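You operate a simulated robot arm through the tools that you are given. There is no shell and no other tool.

You run a simulated robot arm. Do the job below in one go: nothing can be reset, and whatever is moved stays where it is left.

TASK
Park the small orange panel on the stacking board, guards between it and the end stop.
Fine: set a yellow guard over each of the two corners toward the end stop, then slide the panel along till both guards bear on it.

The check looks at the end state, three seconds after you hand in, the way a careful person would. Anything else that was tipped, shoved, dropped, spilled or broken makes it a failure.

THE ROBOT
A 6-joint arm with a two-finger parallel gripper, fixed in place. Base frame: the origin is on the floor under the middle of its stand, x ahead of it, y to its left, z up; the work surface is at about z = 0.812. Readings come in m, rad, newtons and seconds.
With the tool pointing down near the work surface it reaches from about 0.26 to 0.68 m from the base axis. Its first joint turns from -1.152 to 1.152 rad. Payload 2.9 kg.
Tool frame: the origin (TCP) lies between the finger pads and is the grasp point; the fingertips stand 0.03 m ahead of it; z points along the fingers, y is the line along which they close. Largest opening 0.11 m; finger width 0.02, thickness 0.01; the body of the gripper, 0.048 by 0.112 m, starts 0.055 m behind the TCP.
Orientation is that of the tool frame in the base frame, as a unit quaternion [w, x, y, z]. With the fingers straight down and closing along the base's y, the tool's x points along the base's -x, its y along +y and its z along -z.

THE INTERFACE
- The arm moves only by the tool drive_tool. Its argument "steps" is a list of rows, each an object (a shift or turn left out is 0, a gripper value left out holds the last) with "delta_pos": the shift along the tool's x, y, z in units of 100 mm (1.0 is 100 mm), a list of three; "rot": the turn, a rotation vector about the tool's x, y, z in units of 180 degrees (1.0 is 180 degrees), a list of three. In form: [{"delta_pos": [x, y, z], "rot": [wx, wy, wz]}, ...]. A call has 1 to 20 rows; each row is the pose to reach, as a shift and turn from the pose commanded when the call began, along the tool's axes at that moment. "gripper" is the gripper command, from -1 (shut) to 1 (fully open), values between in proportion, set as the call begins (left out, the last holds). A call with a number of a shift or a turn outside -1 to 1 is refused whole. Each row takes 0.2 s and may step no farther than 0.05 m and 0.15 rad from the row before; otherwise, or with a gripper value out of range, the whole call is refused. A pose out of reach is approached as far as the arm can. The call stops where the force on the tool passes 90 N (or 10 N more than at its start, if that is more) or the arm is blocked; 0.2 s more then pass. The fingers move at their own pace (about 0.108 m/s each) and stop on an object; they squeeze with about 41 N. The grip force told is the motor's: it shows also when the fingers shut on nothing. Time passes only in rows, and 0.2 s behind the last, so rows that repeat a pose let the fingers close. The reply holds the time, the measured pose of the TCP, the force on the tool along the base axes, the opening and the grip force, in the units named above and with some noise, with the torque about the TCP (base axes, N m) and any sound that the robot's microphone picked up.
- Cameras (640 x 400 px; columns grow to the right, rows downward): "scene" is fixed at [0.0566, 0.4277, 1.3724]; the picture's right is [-0.88, -0.47, 0.00], its down [-0.32, 0.59, -0.74] and it looks along [0.35, -0.65, -0.68] (base axes); focal length 330 px, centre (320, 200). "wrist" rides on the gripper at [0.072, 0.017, -0.103] in the tool frame; the picture's right is [-0.23, 0.97, 0.00], its down [-0.76, -0.18, -0.62] and it looks along [-0.61, -0.14, 0.78] (tool axes); focal length 222 px, centre (320, 200). There is no depth. A picture from a camera that has moved, and an enlarged one, comes with that camera's place and axes in the base frame and with its lens.
- snapshot(camera): a new picture of that camera. It takes no simulated time.
- zoom(camera, box): a new picture of the part [left, top, right, bottom] of that camera's present view, enlarged. It takes no simulated time.
- close_job(): hands the job in; it is judged then, once.

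Places have to be worked out from the pictures, the camera data and where the tool is seen. Open the gripper and draw the arm clear of the work before you hand the job in, unless the task says otherwise.

The tools are called after ">>>" as a command line: name --argument value ..., lists and objects as JSON in quotes. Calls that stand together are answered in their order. drive_tool: Moves the arm, as the interface text tells. Its arguments: {"type":"object","properties":{"steps":{"type":"array"},"gripper":{"type":"number"}},"required":["steps"]} The other tools are called the same way: snapshot (camera) takes a picture; zoom (camera, box) takes an enlarged picture of a part of a camera's view; close_job () hands the job in.

At the start:

```text
clock: 0.0
ee_pos: [0.4317, -0.1524, 1.0467]
ee_rot: [0.0, 0.0, 1.0, 0.0]
wrist_force: [0.3, 0.2, 1.2]
ft_torque: [-0.01, 0.03, 0.01]
grip_width: 0.11
grasp_force: 0.0
```

scene: 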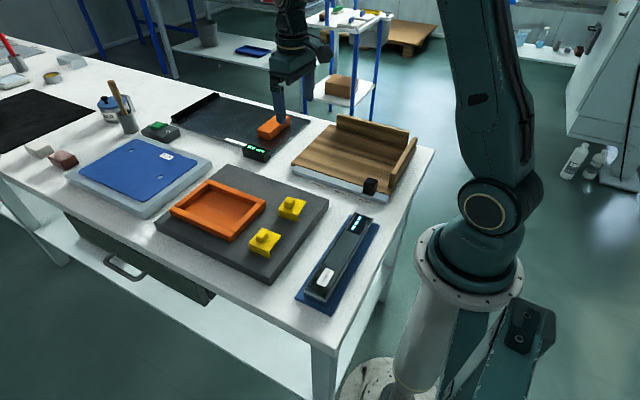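
wrist: 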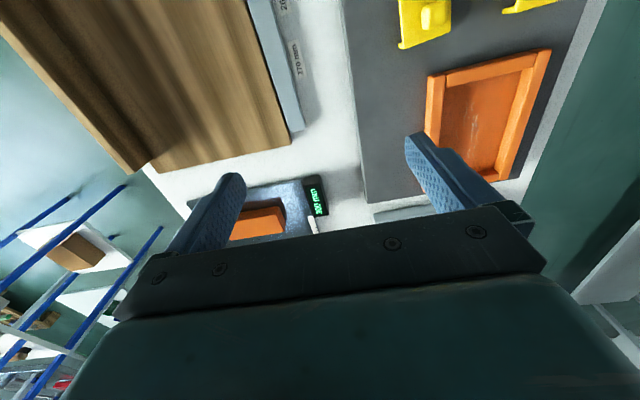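

I'll first look closely at the scene to identify the panel, the guards, the stacking board and its end stop.

>>> zoom --camera "scene" --box '[140, 150, 340, 290]'

>>> zoom --camera "scene" --box '[270, 100, 450, 210]'

>>> zoom --camera "scene" --box '[150, 80, 320, 180]'

>>> zoom --camera "scene" --box '[280, 190, 400, 320]'

>>> zoom --camera "wrist" --box '[160, 0, 600, 270]'

```text
2.86 times, centred on (240, 220) of scene
camera zoom: at [0.0566, 0.4277, 1.3724], right [-0.88, -0.47, 0.0], down [-0.32, 0.59, -0.74], along [0.35, -0.65, -0.68], focal length 941 px, centre (549, 143)
```

zoom: 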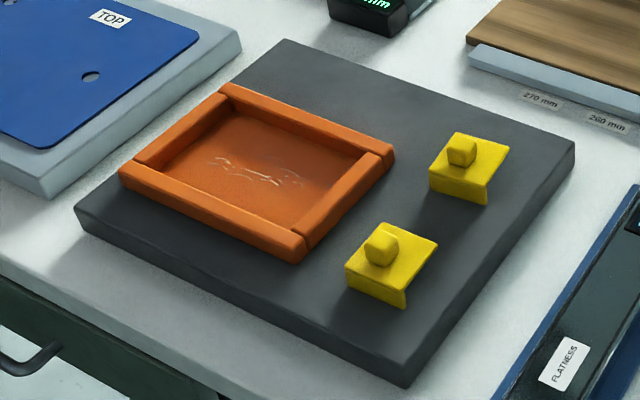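

```text
3.56 times, centred on (360, 155) of scene
camera zoom: at [0.0566, 0.4277, 1.3724], right [-0.88, -0.47, 0.0], down [-0.32, 0.59, -0.74], along [0.35, -0.65, -0.68], focal length 1171 px, centre (178, 360)
```

zoom: 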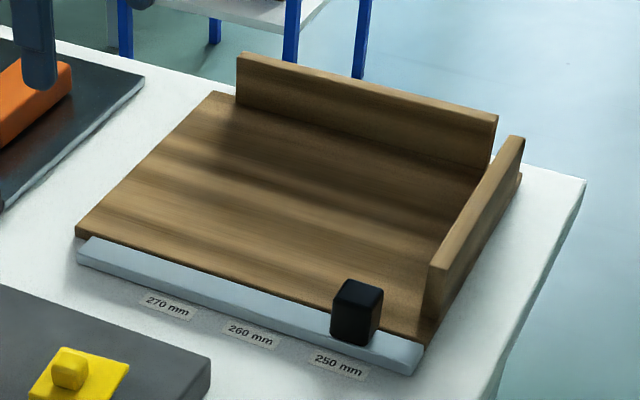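

```text
3.76 times, centred on (235, 130) of scene
camera zoom: at [0.0566, 0.4277, 1.3724], right [-0.88, -0.47, 0.0], down [-0.32, 0.59, -0.74], along [0.35, -0.65, -0.68], focal length 1240 px, centre (640, 464)
```

zoom: 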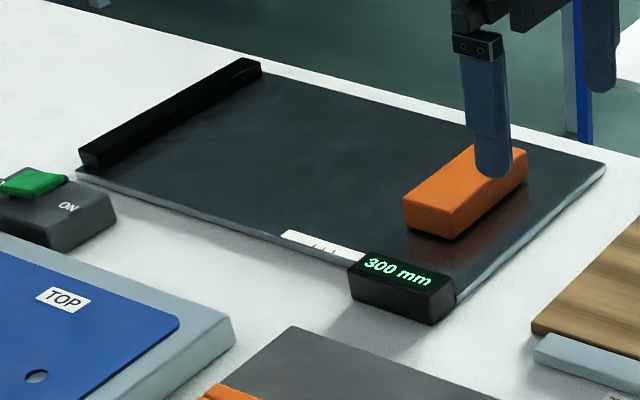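

```text
3.08 times, centred on (340, 255) of scene
camera zoom: at [0.0566, 0.4277, 1.3724], right [-0.88, -0.47, 0.0], down [-0.32, 0.59, -0.74], along [0.35, -0.65, -0.68], focal length 1014 px, centre (258, 31)
```

zoom: 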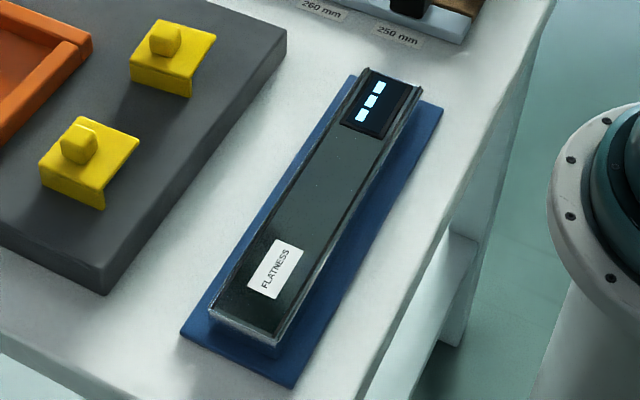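

```text
1.45 times, centred on (380, 135) of wrist
camera zoom: at [0.3603, -0.1352, 1.1504], right [0.23, 0.97, 0.0], down [0.76, -0.18, 0.62], along [0.61, -0.14, -0.78], focal length 323 px, centre (233, 294)
```

zoom: 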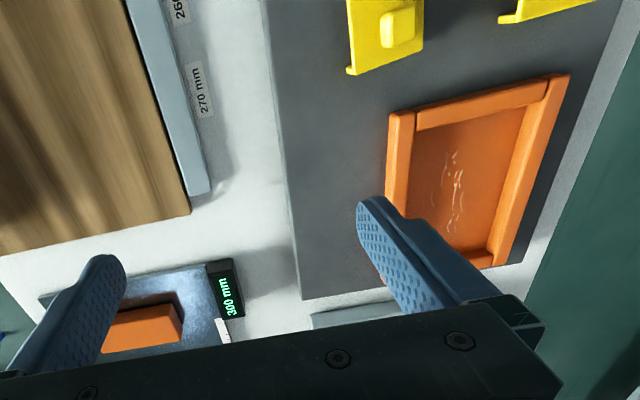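

The wooden board with two raised fences looks like the stacking board; the orange framed panel and two yellow guards sit on the dark slab. I'll zoom in much closer to measure edges and the shape of the guards.

>>> zoom --camera "scene" --box '[240, 190, 310, 260]'

>>> zoom --camera "scene" --box '[170, 175, 270, 245]'

>>> zoom --camera "scene" --box '[350, 110, 440, 205]'

>>> zoom --camera "scene" --box '[285, 105, 385, 175]'

>>> zoom --camera "scene" --box '[60, 130, 220, 230]'

```text
5.71 times, centred on (275, 225) of scene
camera zoom: at [0.0566, 0.4277, 1.3724], right [-0.88, -0.47, 0.0], down [-0.32, 0.59, -0.74], along [0.35, -0.65, -0.68], focal length 1883 px, centre (577, 57)
```

zoom: 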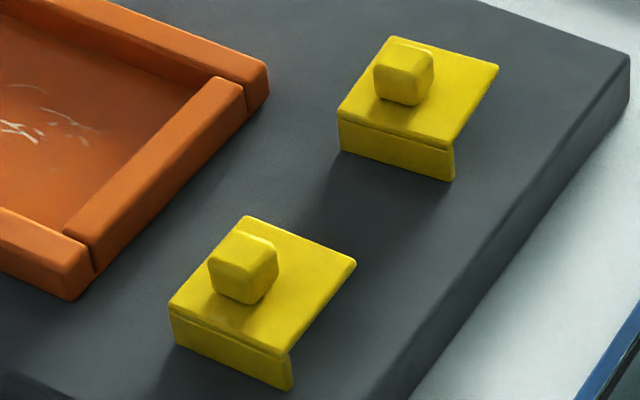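

```text
5.71 times, centred on (220, 210) of scene
camera zoom: at [0.0566, 0.4277, 1.3724], right [-0.88, -0.47, 0.0], down [-0.32, 0.59, -0.74], along [0.35, -0.65, -0.68], focal length 1883 px, centre (891, 143)
```

zoom: 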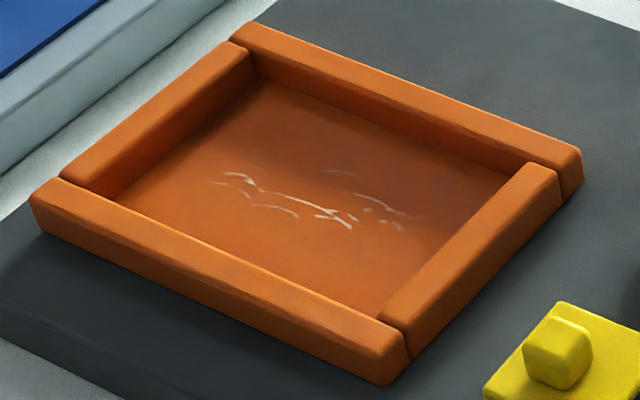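

```text
4.21 times, centred on (395, 158) of scene
camera zoom: at [0.0566, 0.4277, 1.3724], right [-0.88, -0.47, 0.0], down [-0.32, 0.59, -0.74], along [0.35, -0.65, -0.68], focal length 1387 px, centre (4, 379)
```

zoom: 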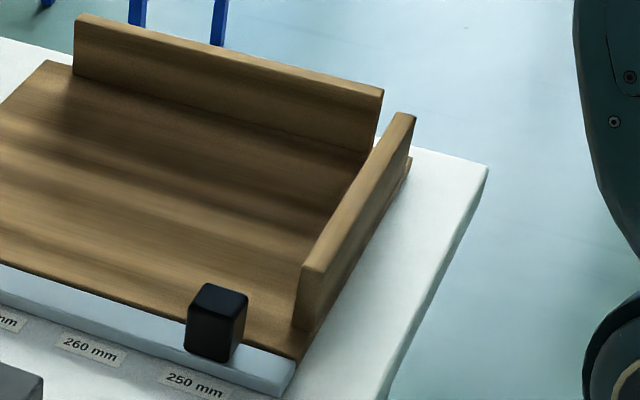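

```text
5.71 times, centred on (335, 140) of scene
camera zoom: at [0.0566, 0.4277, 1.3724], right [-0.88, -0.47, 0.0], down [-0.32, 0.59, -0.74], along [0.35, -0.65, -0.68], focal length 1883 px, centre (234, 543)
```

zoom: 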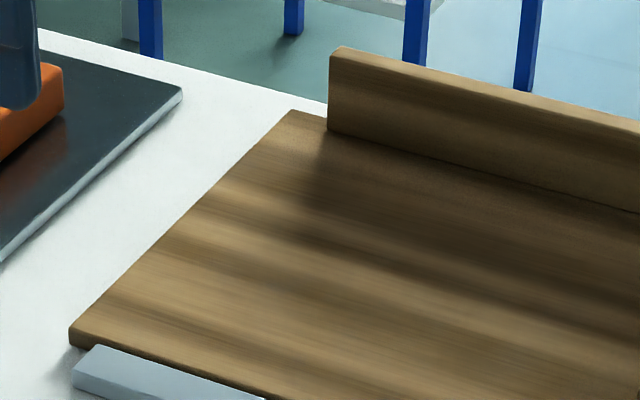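

```text
4.00 times, centred on (140, 180) of scene
camera zoom: at [0.0566, 0.4277, 1.3724], right [-0.88, -0.47, 0.0], down [-0.32, 0.59, -0.74], along [0.35, -0.65, -0.68], focal length 1318 px, centre (1040, 280)
```

zoom: 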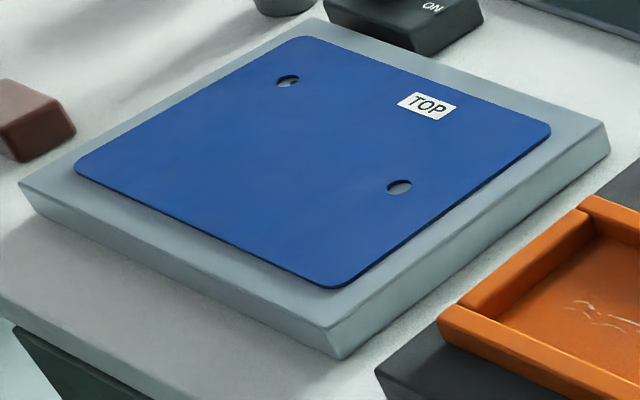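

The guards appear to be small plates with a knob and a down-turned lip; I need to know which sides the lips are on. I'll move the wrist camera over them (nothing near at z≈1.04).

>>> drive_tool --steps '[{"delta_pos": [0.05, 0.33, 0]}, {"delta_pos": [0.1, 0.66, 0]}, {"delta_pos": [0.15, 0.99, 0]}]' --gripper 1

>>> drive_tool --steps '[{"delta_pos": [0.05, 0.33, 0.1]}, {"delta_pos": [0.1, 0.66, 0.2]}, {"delta_pos": [0.15, 0.99, 0.3]}]' --gripper 1

>>> snapshot --camera "wrist"

```text
clock: 0.8
ee_pos: [0.416, -0.0531, 1.0465]
ee_rot: [0.0, 0.001, 1.0, 0.0]
wrist_force: [0.4, 0.6, 0.5]
ft_torque: [0.0, -0.02, -0.01]
grip_width: 0.1101
grasp_force: 0.1
```

```text
clock: 1.6
ee_pos: [0.3976, 0.046, 1.0168]
ee_rot: [0.0, 0.0, 1.0, 0.0]
wrist_force: [0.2, 0.7, -0.3]
ft_torque: [0.01, 0.01, -0.02]
grip_width: 0.1101
grasp_force: 0.1
```

```text
taken
camera wrist: at [0.3265, 0.0633, 1.1209], right [0.23, 0.97, 0.0], down [0.76, -0.18, 0.62], along [0.61, -0.14, -0.78], focal length 222 px, centre (320, 200)
```

wrist: 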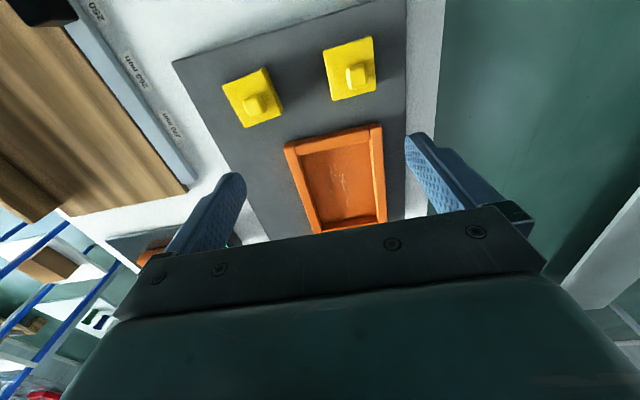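

>>> zoom --camera "wrist" --box '[200, 20, 420, 250]'

>>> zoom --camera "wrist" --box '[205, 25, 305, 135]'

>>> zoom --camera "wrist" --box '[300, 20, 400, 130]'

>>> snapshot --camera "scene"

```text
1.74 times, centred on (310, 135) of wrist
camera zoom: at [0.3265, 0.0633, 1.1209], right [0.23, 0.97, 0.0], down [0.76, -0.18, 0.62], along [0.61, -0.14, -0.78], focal length 386 px, centre (337, 313)
```

zoom: 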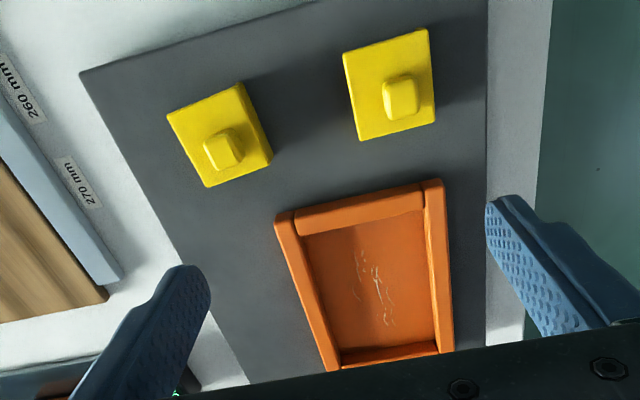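

```text
3.64 times, centred on (255, 80) of wrist
camera zoom: at [0.3265, 0.0633, 1.1209], right [0.23, 0.97, 0.0], down [0.76, -0.18, 0.62], along [0.61, -0.14, -0.78], focal length 808 px, centre (556, 636)
```

zoom: 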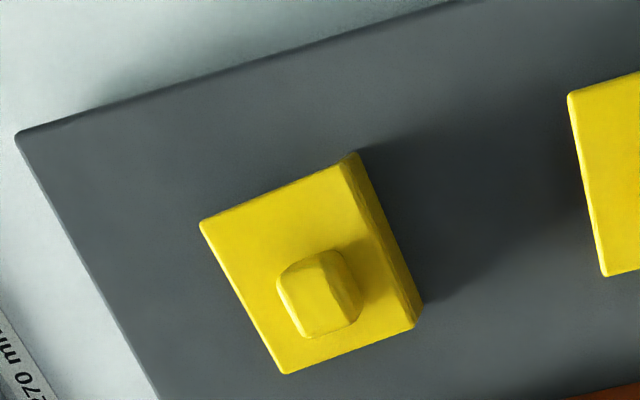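

```text
3.64 times, centred on (350, 75) of wrist
camera zoom: at [0.3265, 0.0633, 1.1209], right [0.23, 0.97, 0.0], down [0.76, -0.18, 0.62], along [0.61, -0.14, -0.78], focal length 808 px, centre (211, 654)
```

zoom: 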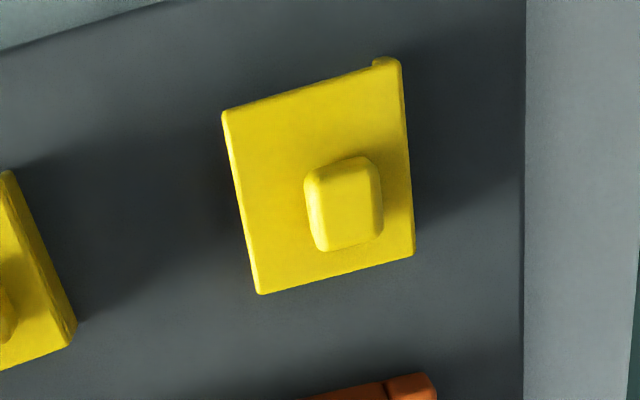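

```text
taken
```

scene: 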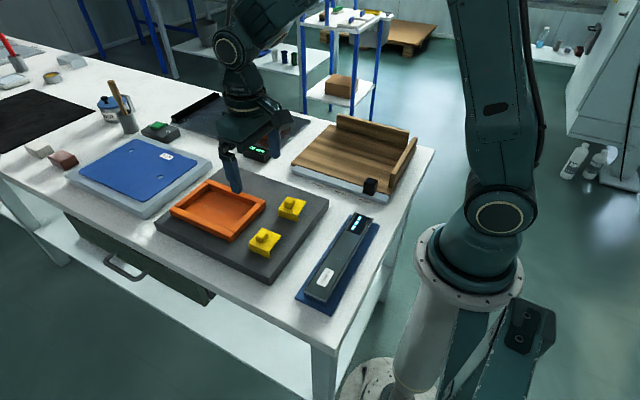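

Each guard has a lip on its +y side; its +x side is hidden from here. I'll rotate the wrist 90° so the camera looks from the −y side and somewhat from +x to see any second lip.

>>> drive_tool --steps '[{"delta_pos": [-0.04, -0.05, 0.04], "rot": [0, 0, -0.0417]}, {"delta_pos": [-0.08, -0.11, 0.08], "rot": [0, 0, -0.0833]}, {"delta_pos": [-0.12, -0.16, 0.12], "rot": [0, 0, -0.125]}, {"delta_pos": [-0.16, -0.21, 0.16], "rot": [0, 0, -0.1667]}, {"delta_pos": [-0.2, -0.27, 0.2], "rot": [0, 0, -0.2083]}, {"delta_pos": [-0.25, -0.32, 0.25], "rot": [0, 0, -0.25]}, {"delta_pos": [-0.29, -0.37, 0.29], "rot": [0, 0, -0.2917]}, {"delta_pos": [-0.33, -0.43, 0.33], "rot": [0, 0, -0.3333]}, {"delta_pos": [-0.37, -0.48, 0.37], "rot": [0, 0, -0.375]}, {"delta_pos": [-0.41, -0.53, 0.41], "rot": [0, 0, -0.4167]}, {"delta_pos": [-0.45, -0.59, 0.45], "rot": [0, 0, -0.4583]}, {"delta_pos": [-0.49, -0.64, 0.5], "rot": [0, 0, -0.5]}]' --gripper 1

>>> snapshot --camera "wrist"

```text
clock: 4.2
ee_pos: [0.4509, -0.0195, 0.966]
ee_rot: [0.0, 0.709, -0.706, 0.0]
wrist_force: [0.1, -0.4, 0.1]
ft_torque: [-0.02, -0.02, 0.0]
grip_width: 0.1099
grasp_force: 0.0
```

```text
taken
camera wrist: at [0.4349, -0.0912, 1.0706], right [-0.97, 0.22, 0.0], down [0.18, 0.76, 0.62], along [0.14, 0.61, -0.78], focal length 222 px, centre (320, 200)
```

wrist: 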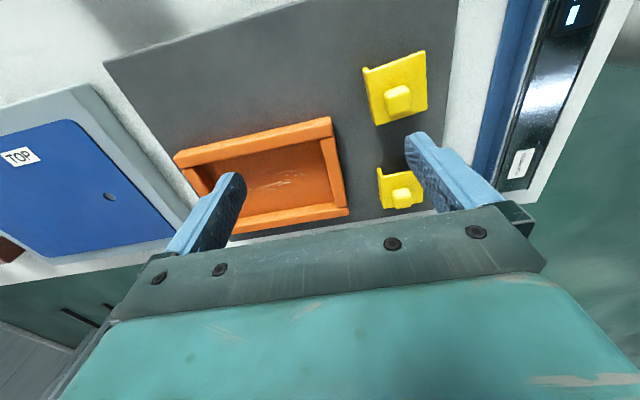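

>>> zoom --camera "wrist" --box '[350, 40, 440, 220]'

>>> zoom --camera "wrist" --box '[160, 100, 370, 240]'

>>> zoom --camera "wrist" --box '[350, 40, 440, 130]'

>>> zoom --camera "wrist" --box '[365, 155, 435, 215]'

```text
2.22 times, centred on (395, 130) of wrist
camera zoom: at [0.4349, -0.0912, 1.0706], right [-0.97, 0.22, 0.0], down [0.18, 0.76, 0.62], along [0.14, 0.61, -0.78], focal length 494 px, centre (153, 356)
```

zoom: 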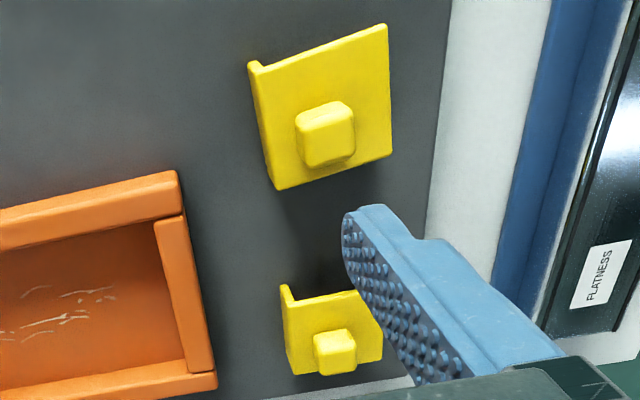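

```text
2.86 times, centred on (265, 170) of wrist
camera zoom: at [0.4349, -0.0912, 1.0706], right [-0.97, 0.22, 0.0], down [0.18, 0.76, 0.62], along [0.14, 0.61, -0.78], focal length 635 px, centre (477, 286)
```

zoom: 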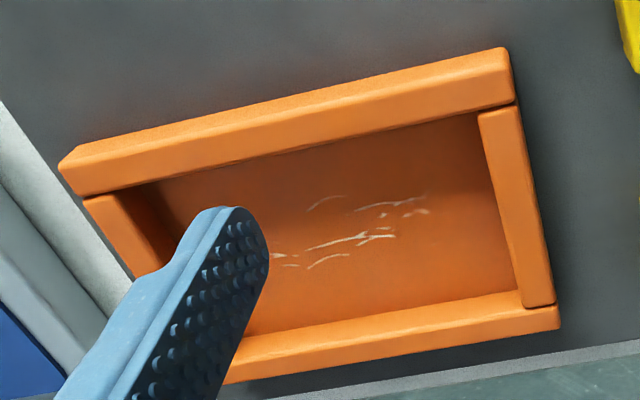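

```text
4.44 times, centred on (395, 85) of wrist
camera zoom: at [0.4349, -0.0912, 1.0706], right [-0.97, 0.22, 0.0], down [0.18, 0.76, 0.62], along [0.14, 0.61, -0.78], focal length 987 px, centre (-13, 711)
```

zoom: 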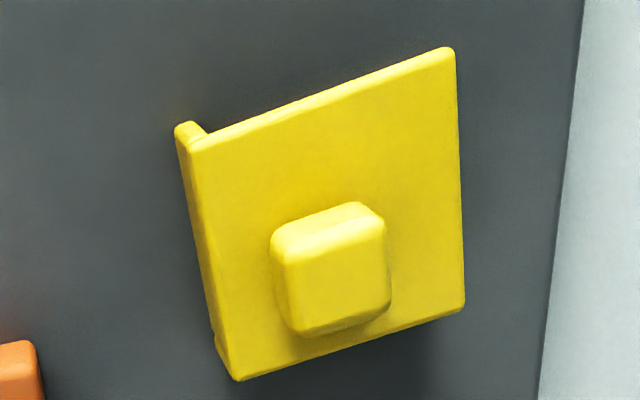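

```text
6.67 times, centred on (400, 185) of wrist
camera zoom: at [0.4349, -0.0912, 1.0706], right [-0.97, 0.22, 0.0], down [0.18, 0.76, 0.62], along [0.14, 0.61, -0.78], focal length 1481 px, centre (-213, 300)
```

zoom: 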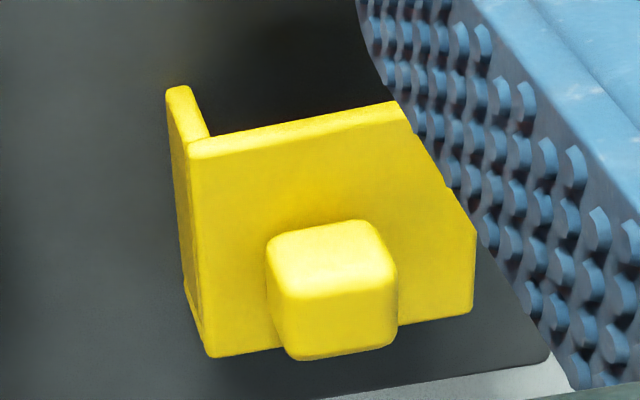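

Both guards clearly have two lips (on +x and +y) with an open inner corner, standing level on the lips. Now I'll measure the panel, guards and slab with stronger zooms in the fixed camera.

>>> zoom --camera "scene" --box '[215, 205, 255, 245]'

>>> zoom --camera "scene" --box '[165, 190, 205, 230]'

>>> zoom --camera "scene" --box '[240, 220, 290, 290]'

>>> zoom --camera "scene" --box '[270, 190, 330, 230]'

>>> zoom --camera "scene" --box '[235, 180, 275, 220]'

```text
10.00 times, centred on (235, 225) of scene
camera zoom: at [0.0566, 0.4277, 1.3724], right [-0.88, -0.47, 0.0], down [-0.32, 0.59, -0.74], along [0.35, -0.65, -0.68], focal length 3295 px, centre (1170, -50)
```

zoom: 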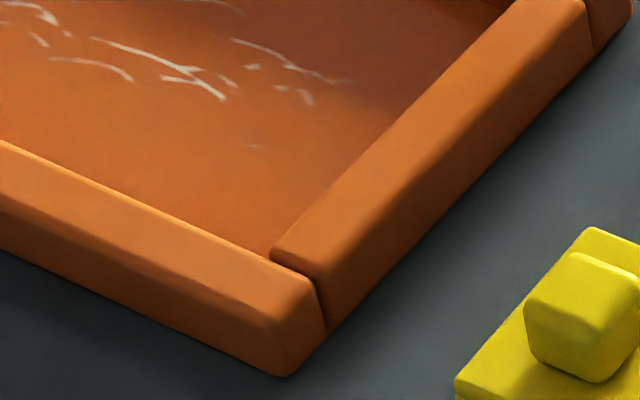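

```text
10.00 times, centred on (185, 210) of scene
camera zoom: at [0.0566, 0.4277, 1.3724], right [-0.88, -0.47, 0.0], down [-0.32, 0.59, -0.74], along [0.35, -0.65, -0.68], focal length 3295 px, centre (1670, 100)
```

zoom: 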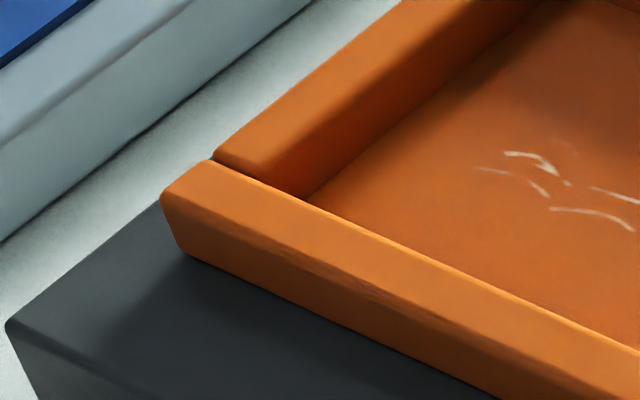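

```text
5.71 times, centred on (265, 255) of scene
camera zoom: at [0.0566, 0.4277, 1.3724], right [-0.88, -0.47, 0.0], down [-0.32, 0.59, -0.74], along [0.35, -0.65, -0.68], focal length 1883 px, centre (634, -114)
```

zoom: 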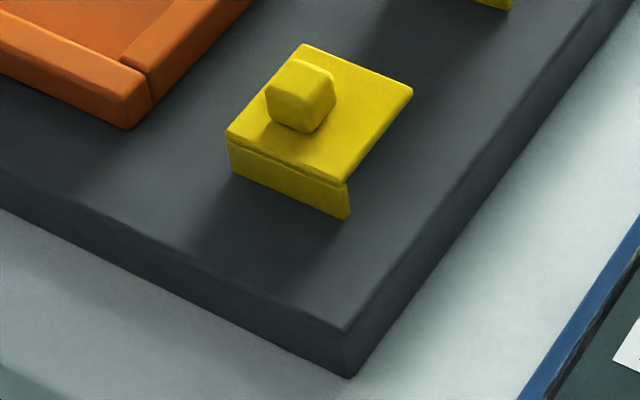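

```text
10.00 times, centred on (300, 210) of scene
camera zoom: at [0.0566, 0.4277, 1.3724], right [-0.88, -0.47, 0.0], down [-0.32, 0.59, -0.74], along [0.35, -0.65, -0.68], focal length 3295 px, centre (520, 100)
```

zoom: 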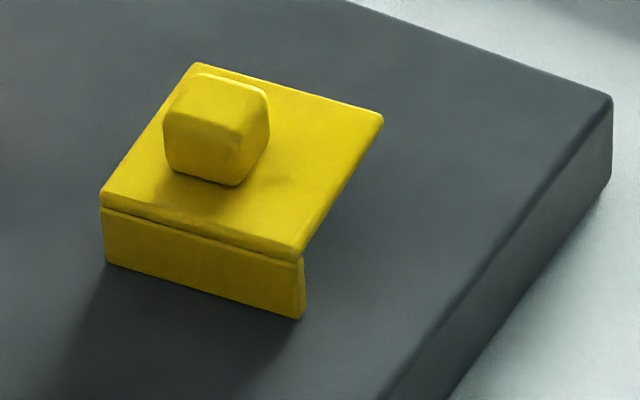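

```text
10.00 times, centred on (255, 200) of scene
camera zoom: at [0.0566, 0.4277, 1.3724], right [-0.88, -0.47, 0.0], down [-0.32, 0.59, -0.74], along [0.35, -0.65, -0.68], focal length 3295 px, centre (970, 200)
```

zoom: 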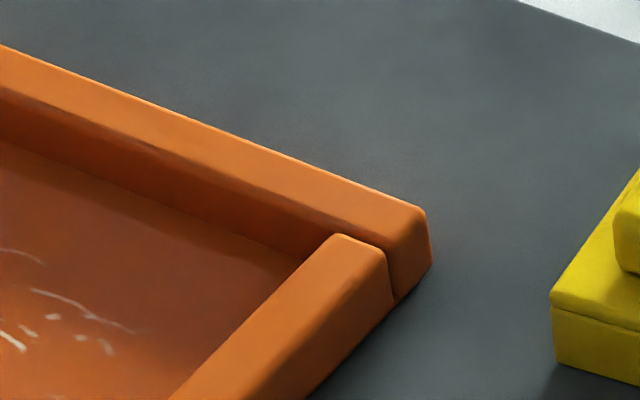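

Slab top is at z≈0.837, panel ≈0.176×0.126 m, x 0.434–0.608, y −0.008–0.118; guards ≈48 mm square with knobs near (0.378,−0.02) and (0.372,0.092). Next I'll swing the camera around to view the wooden board from its open (+y) side to measure the fences.

>>> drive_tool --steps '[{"delta_pos": [0.075, 0.045, -0.1], "rot": [0, 0, 0.0417]}, {"delta_pos": [0.15, 0.09, -0.2], "rot": [0, 0, 0.0833]}, {"delta_pos": [0.225, 0.135, -0.3], "rot": [0, 0, 0.125]}, {"delta_pos": [0.3, 0.18, -0.4], "rot": [0, 0, 0.1667]}, {"delta_pos": [0.375, 0.225, -0.4], "rot": [0, 0, 0.2083]}, {"delta_pos": [0.45, 0.27, -0.4], "rot": [0, 0, 0.25]}, {"delta_pos": [0.525, 0.315, -0.4], "rot": [0, 0, 0.2917]}, {"delta_pos": [0.6, 0.36, -0.4], "rot": [0, 0, 0.3333]}, {"delta_pos": [0.675, 0.405, -0.4], "rot": [0, 0, 0.375]}, {"delta_pos": [0.75, 0.45, -0.4], "rot": [0, 0, 0.4167]}, {"delta_pos": [0.83, 0.5, -0.4], "rot": [0, 0, 0.4583]}, {"delta_pos": [0.91, 0.54, -0.4], "rot": [0, 0, 0.5]}]' --gripper 1

>>> drive_tool --steps '[{"delta_pos": [0.045, -0.075, 0], "rot": [0, 0, 0.0417]}, {"delta_pos": [0.09, -0.15, 0], "rot": [0, 0, 0.0833]}, {"delta_pos": [0.135, -0.225, 0], "rot": [0, 0, 0.125]}, {"delta_pos": [0.18, -0.3, 0], "rot": [0, 0, 0.1667]}, {"delta_pos": [0.225, -0.375, 0], "rot": [0, 0, 0.2083]}, {"delta_pos": [0.27, -0.45, 0], "rot": [0, 0, 0.25]}, {"delta_pos": [0.315, -0.525, 0], "rot": [0, 0, 0.2917]}, {"delta_pos": [0.36, -0.6, 0], "rot": [0, 0, 0.3333]}, {"delta_pos": [0.405, -0.675, 0], "rot": [0, 0, 0.375]}, {"delta_pos": [0.45, -0.75, 0], "rot": [0, 0, 0.4167]}, {"delta_pos": [0.5, -0.83, 0], "rot": [0, 0, 0.4583]}, {"delta_pos": [0.54, -0.91, 0], "rot": [0, 0, 0.5]}]' --gripper 1

>>> snapshot --camera "wrist"

```text
clock: 6.8
ee_pos: [0.3965, -0.1098, 1.0071]
ee_rot: [0.0, 0.001, 1.0, -0.001]
wrist_force: [-0.9, -0.6, 0.4]
ft_torque: [0.0, -0.03, 0.02]
grip_width: 0.11
grasp_force: 0.0
```

```text
clock: 9.4
ee_pos: [0.3423, -0.2008, 1.0069]
ee_rot: [0.001, 0.709, 0.706, 0.0]
wrist_force: [0.0, 0.8, 0.7]
ft_torque: [-0.03, 0.0, -0.04]
grip_width: 0.1099
grasp_force: 0.1
```

```text
taken
camera wrist: at [0.3605, -0.1282, 1.1111], right [0.97, -0.23, 0.0], down [-0.18, -0.76, 0.62], along [-0.14, -0.61, -0.78], focal length 222 px, centre (320, 200)
```

wrist: 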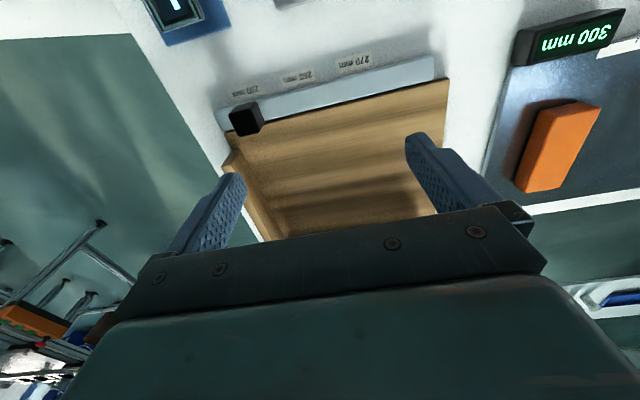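

The gripper body hides the far fence; I'll move 100 mm farther toward −y and a bit up so the board falls in the unobstructed part of the picture.

>>> drive_tool --steps '[{"delta_pos": [-0.3, 0, -0.15]}, {"delta_pos": [-0.6, 0, -0.3]}, {"delta_pos": [-0.95, 0, -0.45]}]' --gripper 1

>>> snapshot --camera "wrist"

>>> zoom --camera "wrist" --box '[180, 0, 480, 190]'

```text
clock: 10.2
ee_pos: [0.3412, -0.2946, 1.0519]
ee_rot: [0.0, 0.707, 0.707, 0.0]
wrist_force: [-0.4, -0.2, 0.0]
ft_torque: [0.03, 0.01, 0.05]
grip_width: 0.11
grasp_force: 0.1
```

```text
taken
camera wrist: at [0.3606, -0.2223, 1.1561], right [0.97, -0.23, 0.0], down [-0.18, -0.76, 0.62], along [-0.14, -0.61, -0.78], focal length 222 px, centre (320, 200)
```

wrist: 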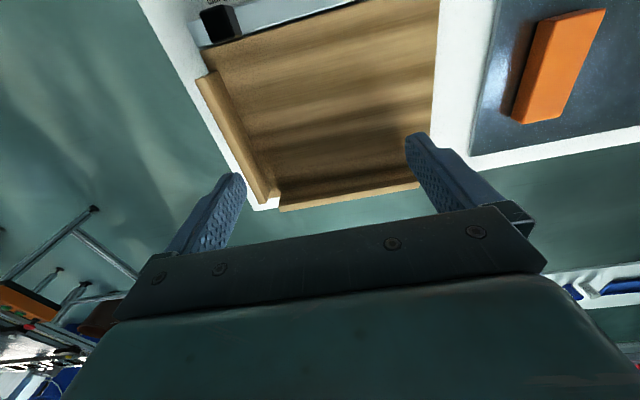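

```text
2.11 times, centred on (330, 95) of wrist
camera zoom: at [0.3606, -0.2223, 1.1561], right [0.97, -0.23, 0.0], down [-0.18, -0.76, 0.62], along [-0.14, -0.61, -0.78], focal length 468 px, centre (299, 421)
```

zoom: 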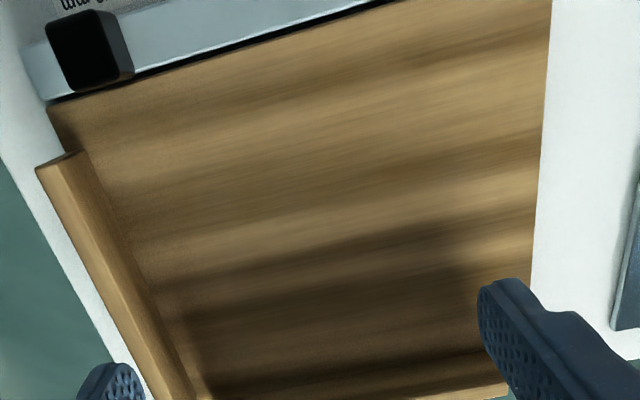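

>>> zoom --camera "wrist" --box '[190, 60, 300, 220]'

>>> zoom --camera "wrist" --box '[240, 150, 440, 220]'

>>> zoom --camera "scene" --box '[380, 125, 425, 200]'

>>> zoom --camera "scene" --box '[325, 105, 425, 165]'

```text
2.50 times, centred on (245, 140) of wrist
camera zoom: at [0.3606, -0.2223, 1.1561], right [0.97, -0.23, 0.0], down [-0.18, -0.76, 0.62], along [-0.14, -0.61, -0.78], focal length 555 px, centre (508, 350)
```

zoom: 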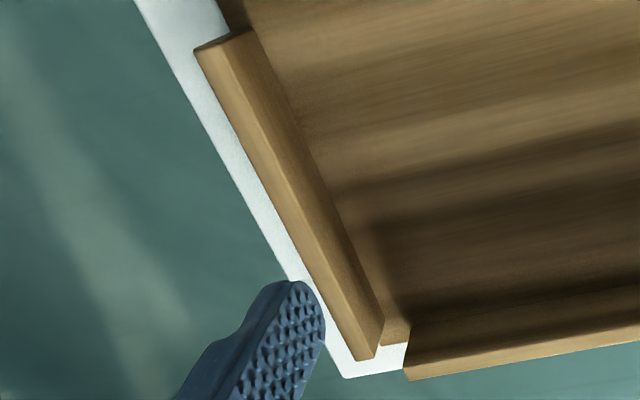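

```text
3.20 times, centred on (340, 185) of wrist
camera zoom: at [0.3606, -0.2223, 1.1561], right [0.97, -0.23, 0.0], down [-0.18, -0.76, 0.62], along [-0.14, -0.61, -0.78], focal length 711 px, centre (256, 248)
```

zoom: 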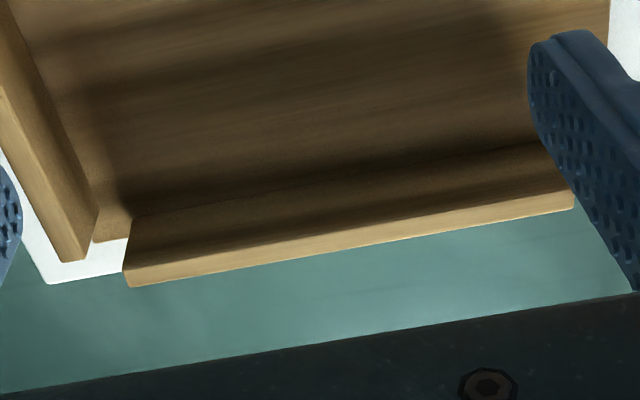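

```text
5.33 times, centred on (402, 162) of scene
camera zoom: at [0.0566, 0.4277, 1.3724], right [-0.88, -0.47, 0.0], down [-0.32, 0.59, -0.74], along [0.35, -0.65, -0.68], focal length 1757 px, centre (-120, 400)
```

zoom: 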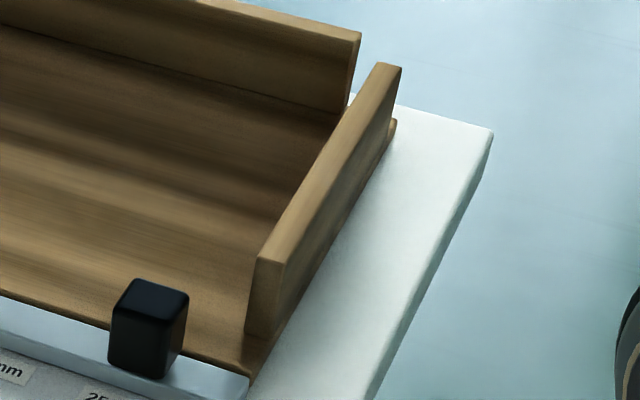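

```text
6.40 times, centred on (375, 135) of scene
camera zoom: at [0.0566, 0.4277, 1.3724], right [-0.88, -0.47, 0.0], down [-0.32, 0.59, -0.74], along [0.35, -0.65, -0.68], focal length 2109 px, centre (-32, 616)
```

zoom: 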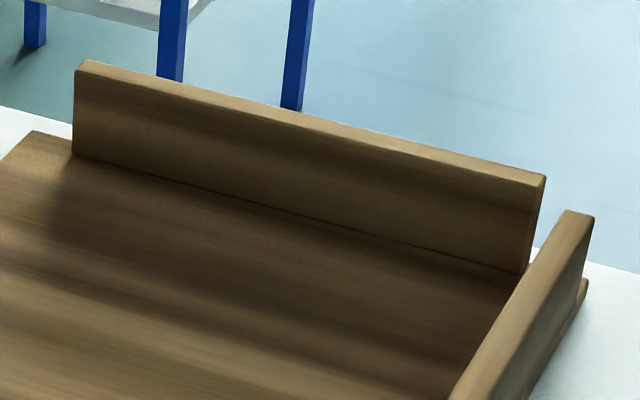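

I get slightly differing positions from the two cameras, so I'll check the fixed camera against the known fingertip position (expected near (335,88) and (380,98)).

>>> zoom --camera "scene" --box '[310, 55, 410, 125]'

>>> zoom --camera "wrist" --box '[180, 120, 480, 260]'

```text
5.71 times, centred on (360, 90) of scene
camera zoom: at [0.0566, 0.4277, 1.3724], right [-0.88, -0.47, 0.0], down [-0.32, 0.59, -0.74], along [0.35, -0.65, -0.68], focal length 1883 px, centre (91, 829)
```

zoom: 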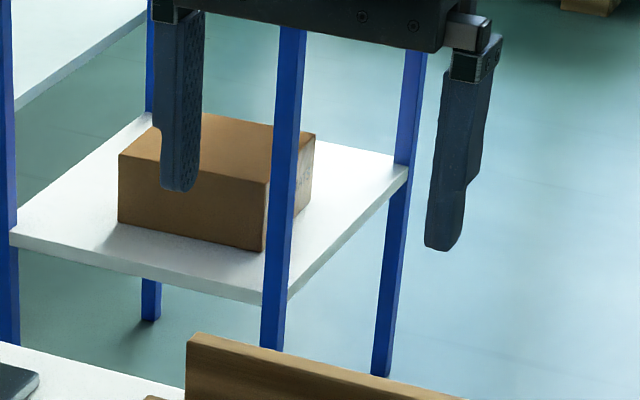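

```text
2.13 times, centred on (330, 190) of wrist
camera zoom: at [0.3606, -0.2223, 1.1561], right [0.97, -0.23, 0.0], down [-0.18, -0.76, 0.62], along [-0.14, -0.61, -0.78], focal length 474 px, centre (299, 221)
```

zoom: 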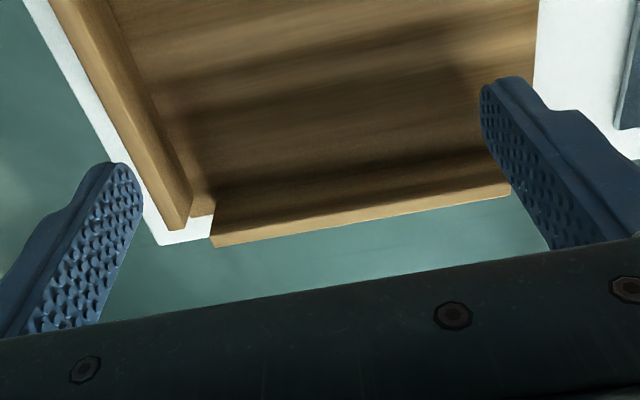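

The fixed camera reads the fingertips almost exactly where they should be, so it is trustworthy; triangulating suggests the surfaces may lie slightly lower than my first guess, which I'll confirm by touch. Wooden board: end stop (short-end fence) inner face at x≈0.206–0.215 running y≈−0.24…−0.43, side fence at y≈−0.44. I now go over the panel's +y rim with the fingers closing along y.

>>> drive_tool --steps '[{"delta_pos": [0.08, 0.0375, 0], "rot": [0, 0, -0.0417]}, {"delta_pos": [0.16, 0.075, 0], "rot": [0, 0, -0.0833]}, {"delta_pos": [0.24, 0.1125, 0], "rot": [0, 0, -0.125]}, {"delta_pos": [0.32, 0.15, 0], "rot": [0, 0, -0.1667]}, {"delta_pos": [0.4, 0.1875, 0], "rot": [0, 0, -0.2083]}, {"delta_pos": [0.48, 0.225, 0], "rot": [0, 0, -0.25]}, {"delta_pos": [0.56, 0.2625, 0], "rot": [0, 0, -0.2917]}, {"delta_pos": [0.64, 0.3, 0], "rot": [0, 0, -0.3333]}, {"delta_pos": [0.72, 0.3375, 0], "rot": [0, 0, -0.375]}, {"delta_pos": [0.8, 0.375, 0], "rot": [0, 0, -0.4167]}, {"delta_pos": [0.88, 0.4125, 0], "rot": [0, 0, -0.4583]}, {"delta_pos": [0.95, 0.45, 0], "rot": [0, 0, -0.5]}]' --gripper 0.2

>>> drive_tool --steps '[{"delta_pos": [-0.15, 0.33, 0.08]}, {"delta_pos": [-0.3, 0.66, 0.16]}, {"delta_pos": [-0.45, 1.0, 0.24]}]'

>>> drive_tool --steps '[{"delta_pos": [-0.15, 0.33, 0.08]}, {"delta_pos": [-0.3, 0.66, 0.16]}, {"delta_pos": [-0.45, 1.0, 0.24]}]'

>>> drive_tool --steps '[{"delta_pos": [-0.15, 0.33, 0.08]}, {"delta_pos": [-0.3, 0.66, 0.16]}, {"delta_pos": [-0.43, 1.0, 0.24]}]'

>>> snapshot --camera "wrist"

>>> snapshot --camera "scene"

```text
clock: 12.8
ee_pos: [0.3875, -0.2003, 1.052]
ee_rot: [0.001, -0.002, 1.0, 0.0]
wrist_force: [0.6, 0.0, 0.4]
ft_torque: [0.04, 0.01, 0.01]
grip_width: 0.0661
grasp_force: 0.0
```

```text
clock: 13.6
ee_pos: [0.4343, -0.0991, 1.0289]
ee_rot: [0.0, 0.001, 1.0, -0.001]
wrist_force: [0.1, -0.2, 0.4]
ft_torque: [-0.01, -0.04, 0.04]
grip_width: 0.066
grasp_force: 0.0
```

```text
clock: 14.4
ee_pos: [0.4795, -0.0006, 1.0046]
ee_rot: [0.0, 0.0, 1.0, 0.0]
wrist_force: [-0.1, -1.0, -0.2]
ft_torque: [0.0, -0.02, -0.01]
grip_width: 0.0662
grasp_force: 0.1
```

```text
clock: 15.2
ee_pos: [0.5172, 0.0987, 0.9817]
ee_rot: [0.0, 0.001, 1.0, 0.0]
wrist_force: [-0.6, -0.5, 0.2]
ft_torque: [0.0, 0.0, 0.03]
grip_width: 0.0657
grasp_force: 0.0
```

```text
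taken
camera wrist: at [0.4463, 0.1159, 1.0857], right [0.23, 0.97, 0.0], down [0.76, -0.18, 0.62], along [0.61, -0.14, -0.78], focal length 222 px, centre (320, 200)
```

wrist: 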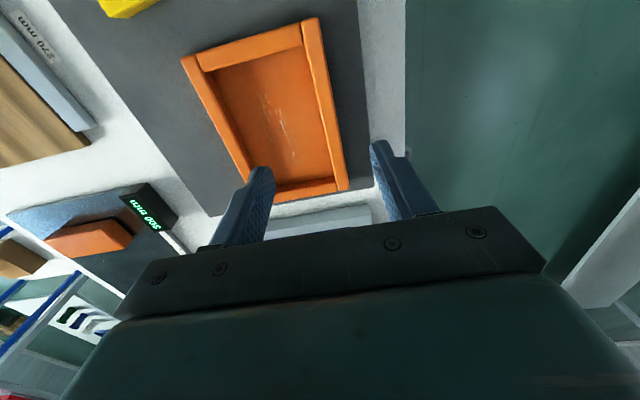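

```text
taken
```

scene: 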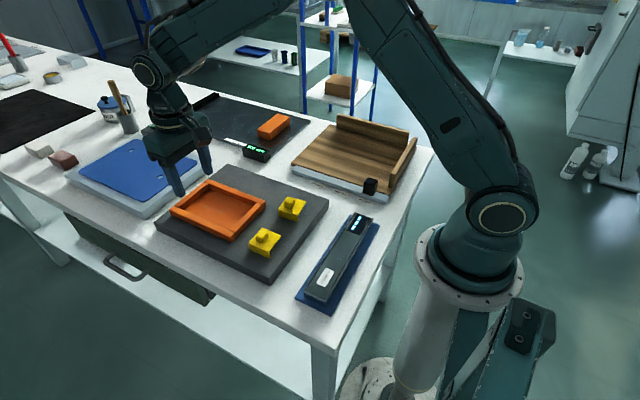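

>>> zoom --camera "wrist" --box '[170, 10, 410, 210]'

>>> zoom --camera "scene" --box '[160, 130, 270, 240]'

```text
2.00 times, centred on (290, 110) of wrist
camera zoom: at [0.4463, 0.1159, 1.0857], right [0.23, 0.97, 0.0], down [0.76, -0.18, 0.62], along [0.61, -0.14, -0.78], focal length 444 px, centre (380, 380)
```

zoom: 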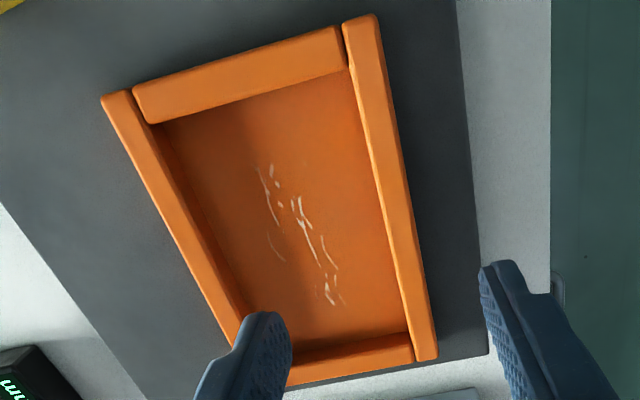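

```text
3.64 times, centred on (215, 185) of scene
camera zoom: at [0.0566, 0.4277, 1.3724], right [-0.88, -0.47, 0.0], down [-0.32, 0.59, -0.74], along [0.35, -0.65, -0.68], focal length 1198 px, centre (702, 254)
```

zoom: 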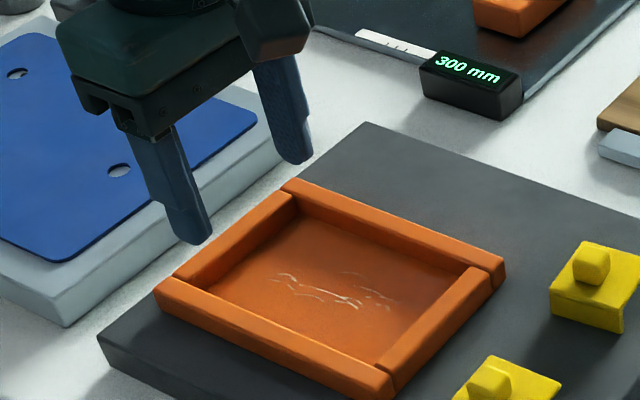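

The fingers straddle the +y rim region. I'll centre over that rim (y≈0.107, x≈0.528) and lower to fingertip height ≈0.87, then check.

>>> drive_tool --steps '[{"delta_pos": [-0.11, 0.08, 0.0]}, {"delta_pos": [-0.11, 0.08, 0.3]}, {"delta_pos": [-0.11, 0.08, 0.6]}, {"delta_pos": [-0.11, 0.08, 0.85]}]'

>>> zoom --camera "scene" --box '[160, 160, 260, 240]'

>>> snapshot --camera "wrist"

```text
clock: 16.2
ee_pos: [0.5314, 0.106, 0.8966]
ee_rot: [0.001, 0.0, 1.0, -0.001]
wrist_force: [0.1, -0.5, 0.7]
ft_torque: [0.01, -0.02, 0.02]
grip_width: 0.0661
grasp_force: 0.2
```

```text
5.00 times, centred on (210, 200) of scene
camera zoom: at [0.0566, 0.4277, 1.3724], right [-0.88, -0.47, 0.0], down [-0.32, 0.59, -0.74], along [0.35, -0.65, -0.68], focal length 1647 px, centre (870, 200)
```

zoom: 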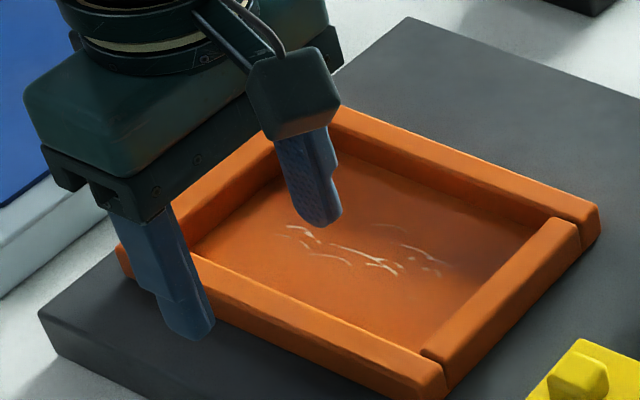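

```text
taken
camera wrist: at [0.4599, 0.1238, 1.0008], right [0.23, 0.97, 0.0], down [0.76, -0.18, 0.62], along [0.61, -0.14, -0.78], focal length 222 px, centre (320, 200)
```

wrist: 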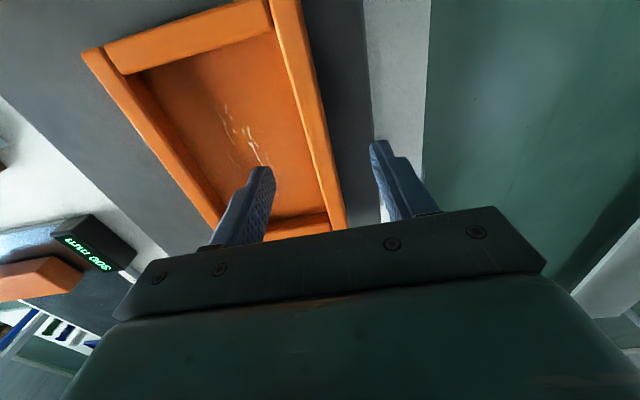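

Fingertips (z≈0.867) are still above the rim, with one finger inside the tray and one outside. I'll lower in small steps and watch the force.

>>> drive_tool --steps '[{"delta_pos": [0, 0, 0.06]}, {"delta_pos": [0, 0, 0.12]}, {"delta_pos": [0, 0, 0.16]}]'

>>> zoom --camera "scene" --box '[160, 160, 260, 240]'

```text
clock: 17.0
ee_pos: [0.5308, 0.1085, 0.88]
ee_rot: [0.0, 0.0, 1.0, 0.0]
wrist_force: [0.4, 0.0, -0.8]
ft_torque: [0.02, 0.01, 0.01]
grip_width: 0.0659
grasp_force: 0.1
```

```text
5.00 times, centred on (210, 200) of scene
camera zoom: at [0.0566, 0.4277, 1.3724], right [-0.88, -0.47, 0.0], down [-0.32, 0.59, -0.74], along [0.35, -0.65, -0.68], focal length 1647 px, centre (870, 200)
```

zoom: 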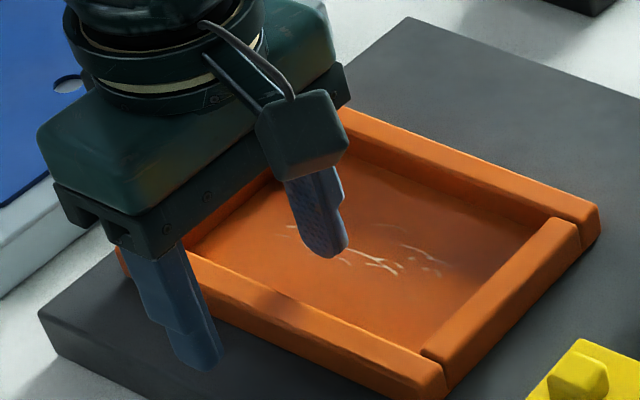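

No contact yet at tip height 0.850. Continuing down 4 mm, then 2 mm increments checking force.

>>> drive_tool --steps '[{"delta_pos": [0, 0, 0.02]}, {"delta_pos": [0, 0, 0.04]}, {"delta_pos": [0, 0, 0.04]}]'

>>> drive_tool --steps '[{"delta_pos": [0, 0, 0.02]}, {"delta_pos": [0, 0, 0.02]}]'

>>> drive_tool --steps '[{"delta_pos": [0, 0, 0.02]}, {"delta_pos": [0, 0, 0.02]}]'

```text
clock: 17.8
ee_pos: [0.5315, 0.1073, 0.8745]
ee_rot: [0.0, 0.0, 1.0, 0.0]
wrist_force: [1.1, -0.1, 0.2]
ft_torque: [-0.02, 0.03, 0.01]
grip_width: 0.0659
grasp_force: 0.1
```

```text
clock: 18.4
ee_pos: [0.5315, 0.1069, 0.873]
ee_rot: [0.0, 0.0, 1.0, 0.0]
wrist_force: [-0.2, -0.3, -0.7]
ft_torque: [-0.05, 0.0, 0.02]
grip_width: 0.0662
grasp_force: 0.0
```

```text
clock: 19.0
ee_pos: [0.5314, 0.1069, 0.8706]
ee_rot: [0.0, 0.0, 1.0, -0.001]
wrist_force: [-0.1, 0.4, 1.0]
ft_torque: [-0.01, 0.03, -0.01]
grip_width: 0.066
grasp_force: 0.0
```

>>> zoom --camera "scene" --box '[175, 180, 235, 225]'

>>> zoom --camera "wrist" --box '[190, 90, 440, 240]'

```text
8.89 times, centred on (205, 202) of scene
camera zoom: at [0.0566, 0.4277, 1.3724], right [-0.88, -0.47, 0.0], down [-0.32, 0.59, -0.74], along [0.35, -0.65, -0.68], focal length 2929 px, centre (1342, 178)
```

zoom: 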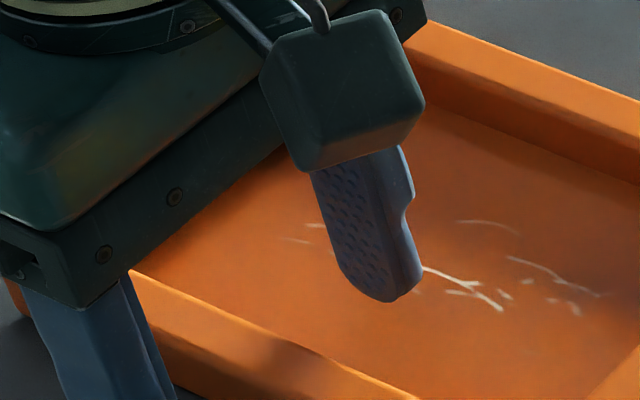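

```text
2.56 times, centred on (315, 165) of wrist
camera zoom: at [0.4603, 0.1246, 0.9748], right [0.23, 0.97, 0.0], down [0.76, -0.18, 0.62], along [0.61, -0.14, -0.78], focal length 569 px, centre (333, 290)
```

zoom: 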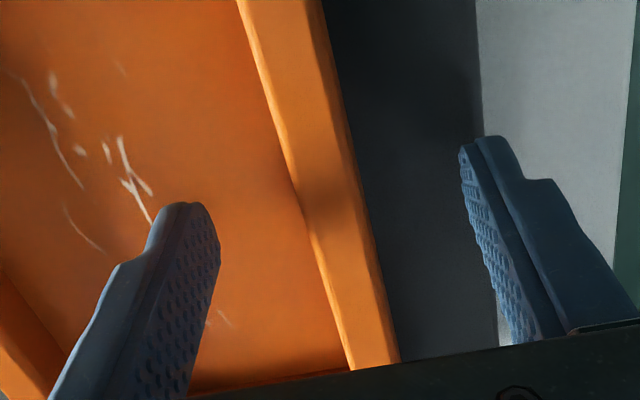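

Still no contact (force ≈0) at tip 0.841. I'll keep stepping down 2 mm at a time.

>>> drive_tool --steps '[{"delta_pos": [0, 0, 0.02]}, {"delta_pos": [0, 0, 0.02]}]'

>>> drive_tool --steps '[{"delta_pos": [0, 0, 0.02]}, {"delta_pos": [0, 0, 0.02]}]'

>>> drive_tool --steps '[{"delta_pos": [0, 0, 0.02]}, {"delta_pos": [0, 0, 0.02]}]'

```text
clock: 19.6
ee_pos: [0.532, 0.1065, 0.8674]
ee_rot: [0.0, 0.0, 1.0, 0.0]
wrist_force: [0.0, -0.3, -0.7]
ft_torque: [0.01, -0.01, 0.04]
grip_width: 0.0661
grasp_force: 0.1
```

```text
clock: 20.2
ee_pos: [0.5314, 0.1072, 0.8656]
ee_rot: [-0.001, 0.0, 1.0, 0.001]
wrist_force: [-1.4, -0.7, -0.6]
ft_torque: [-0.01, -0.01, 0.0]
grip_width: 0.0661
grasp_force: 0.2
```

```text
clock: 20.8
ee_pos: [0.531, 0.1065, 0.8645]
ee_rot: [0.0, 0.0, 1.0, -0.001]
wrist_force: [0.3, 0.9, -0.1]
ft_torque: [-0.01, 0.02, -0.04]
grip_width: 0.0659
grasp_force: 0.1
```

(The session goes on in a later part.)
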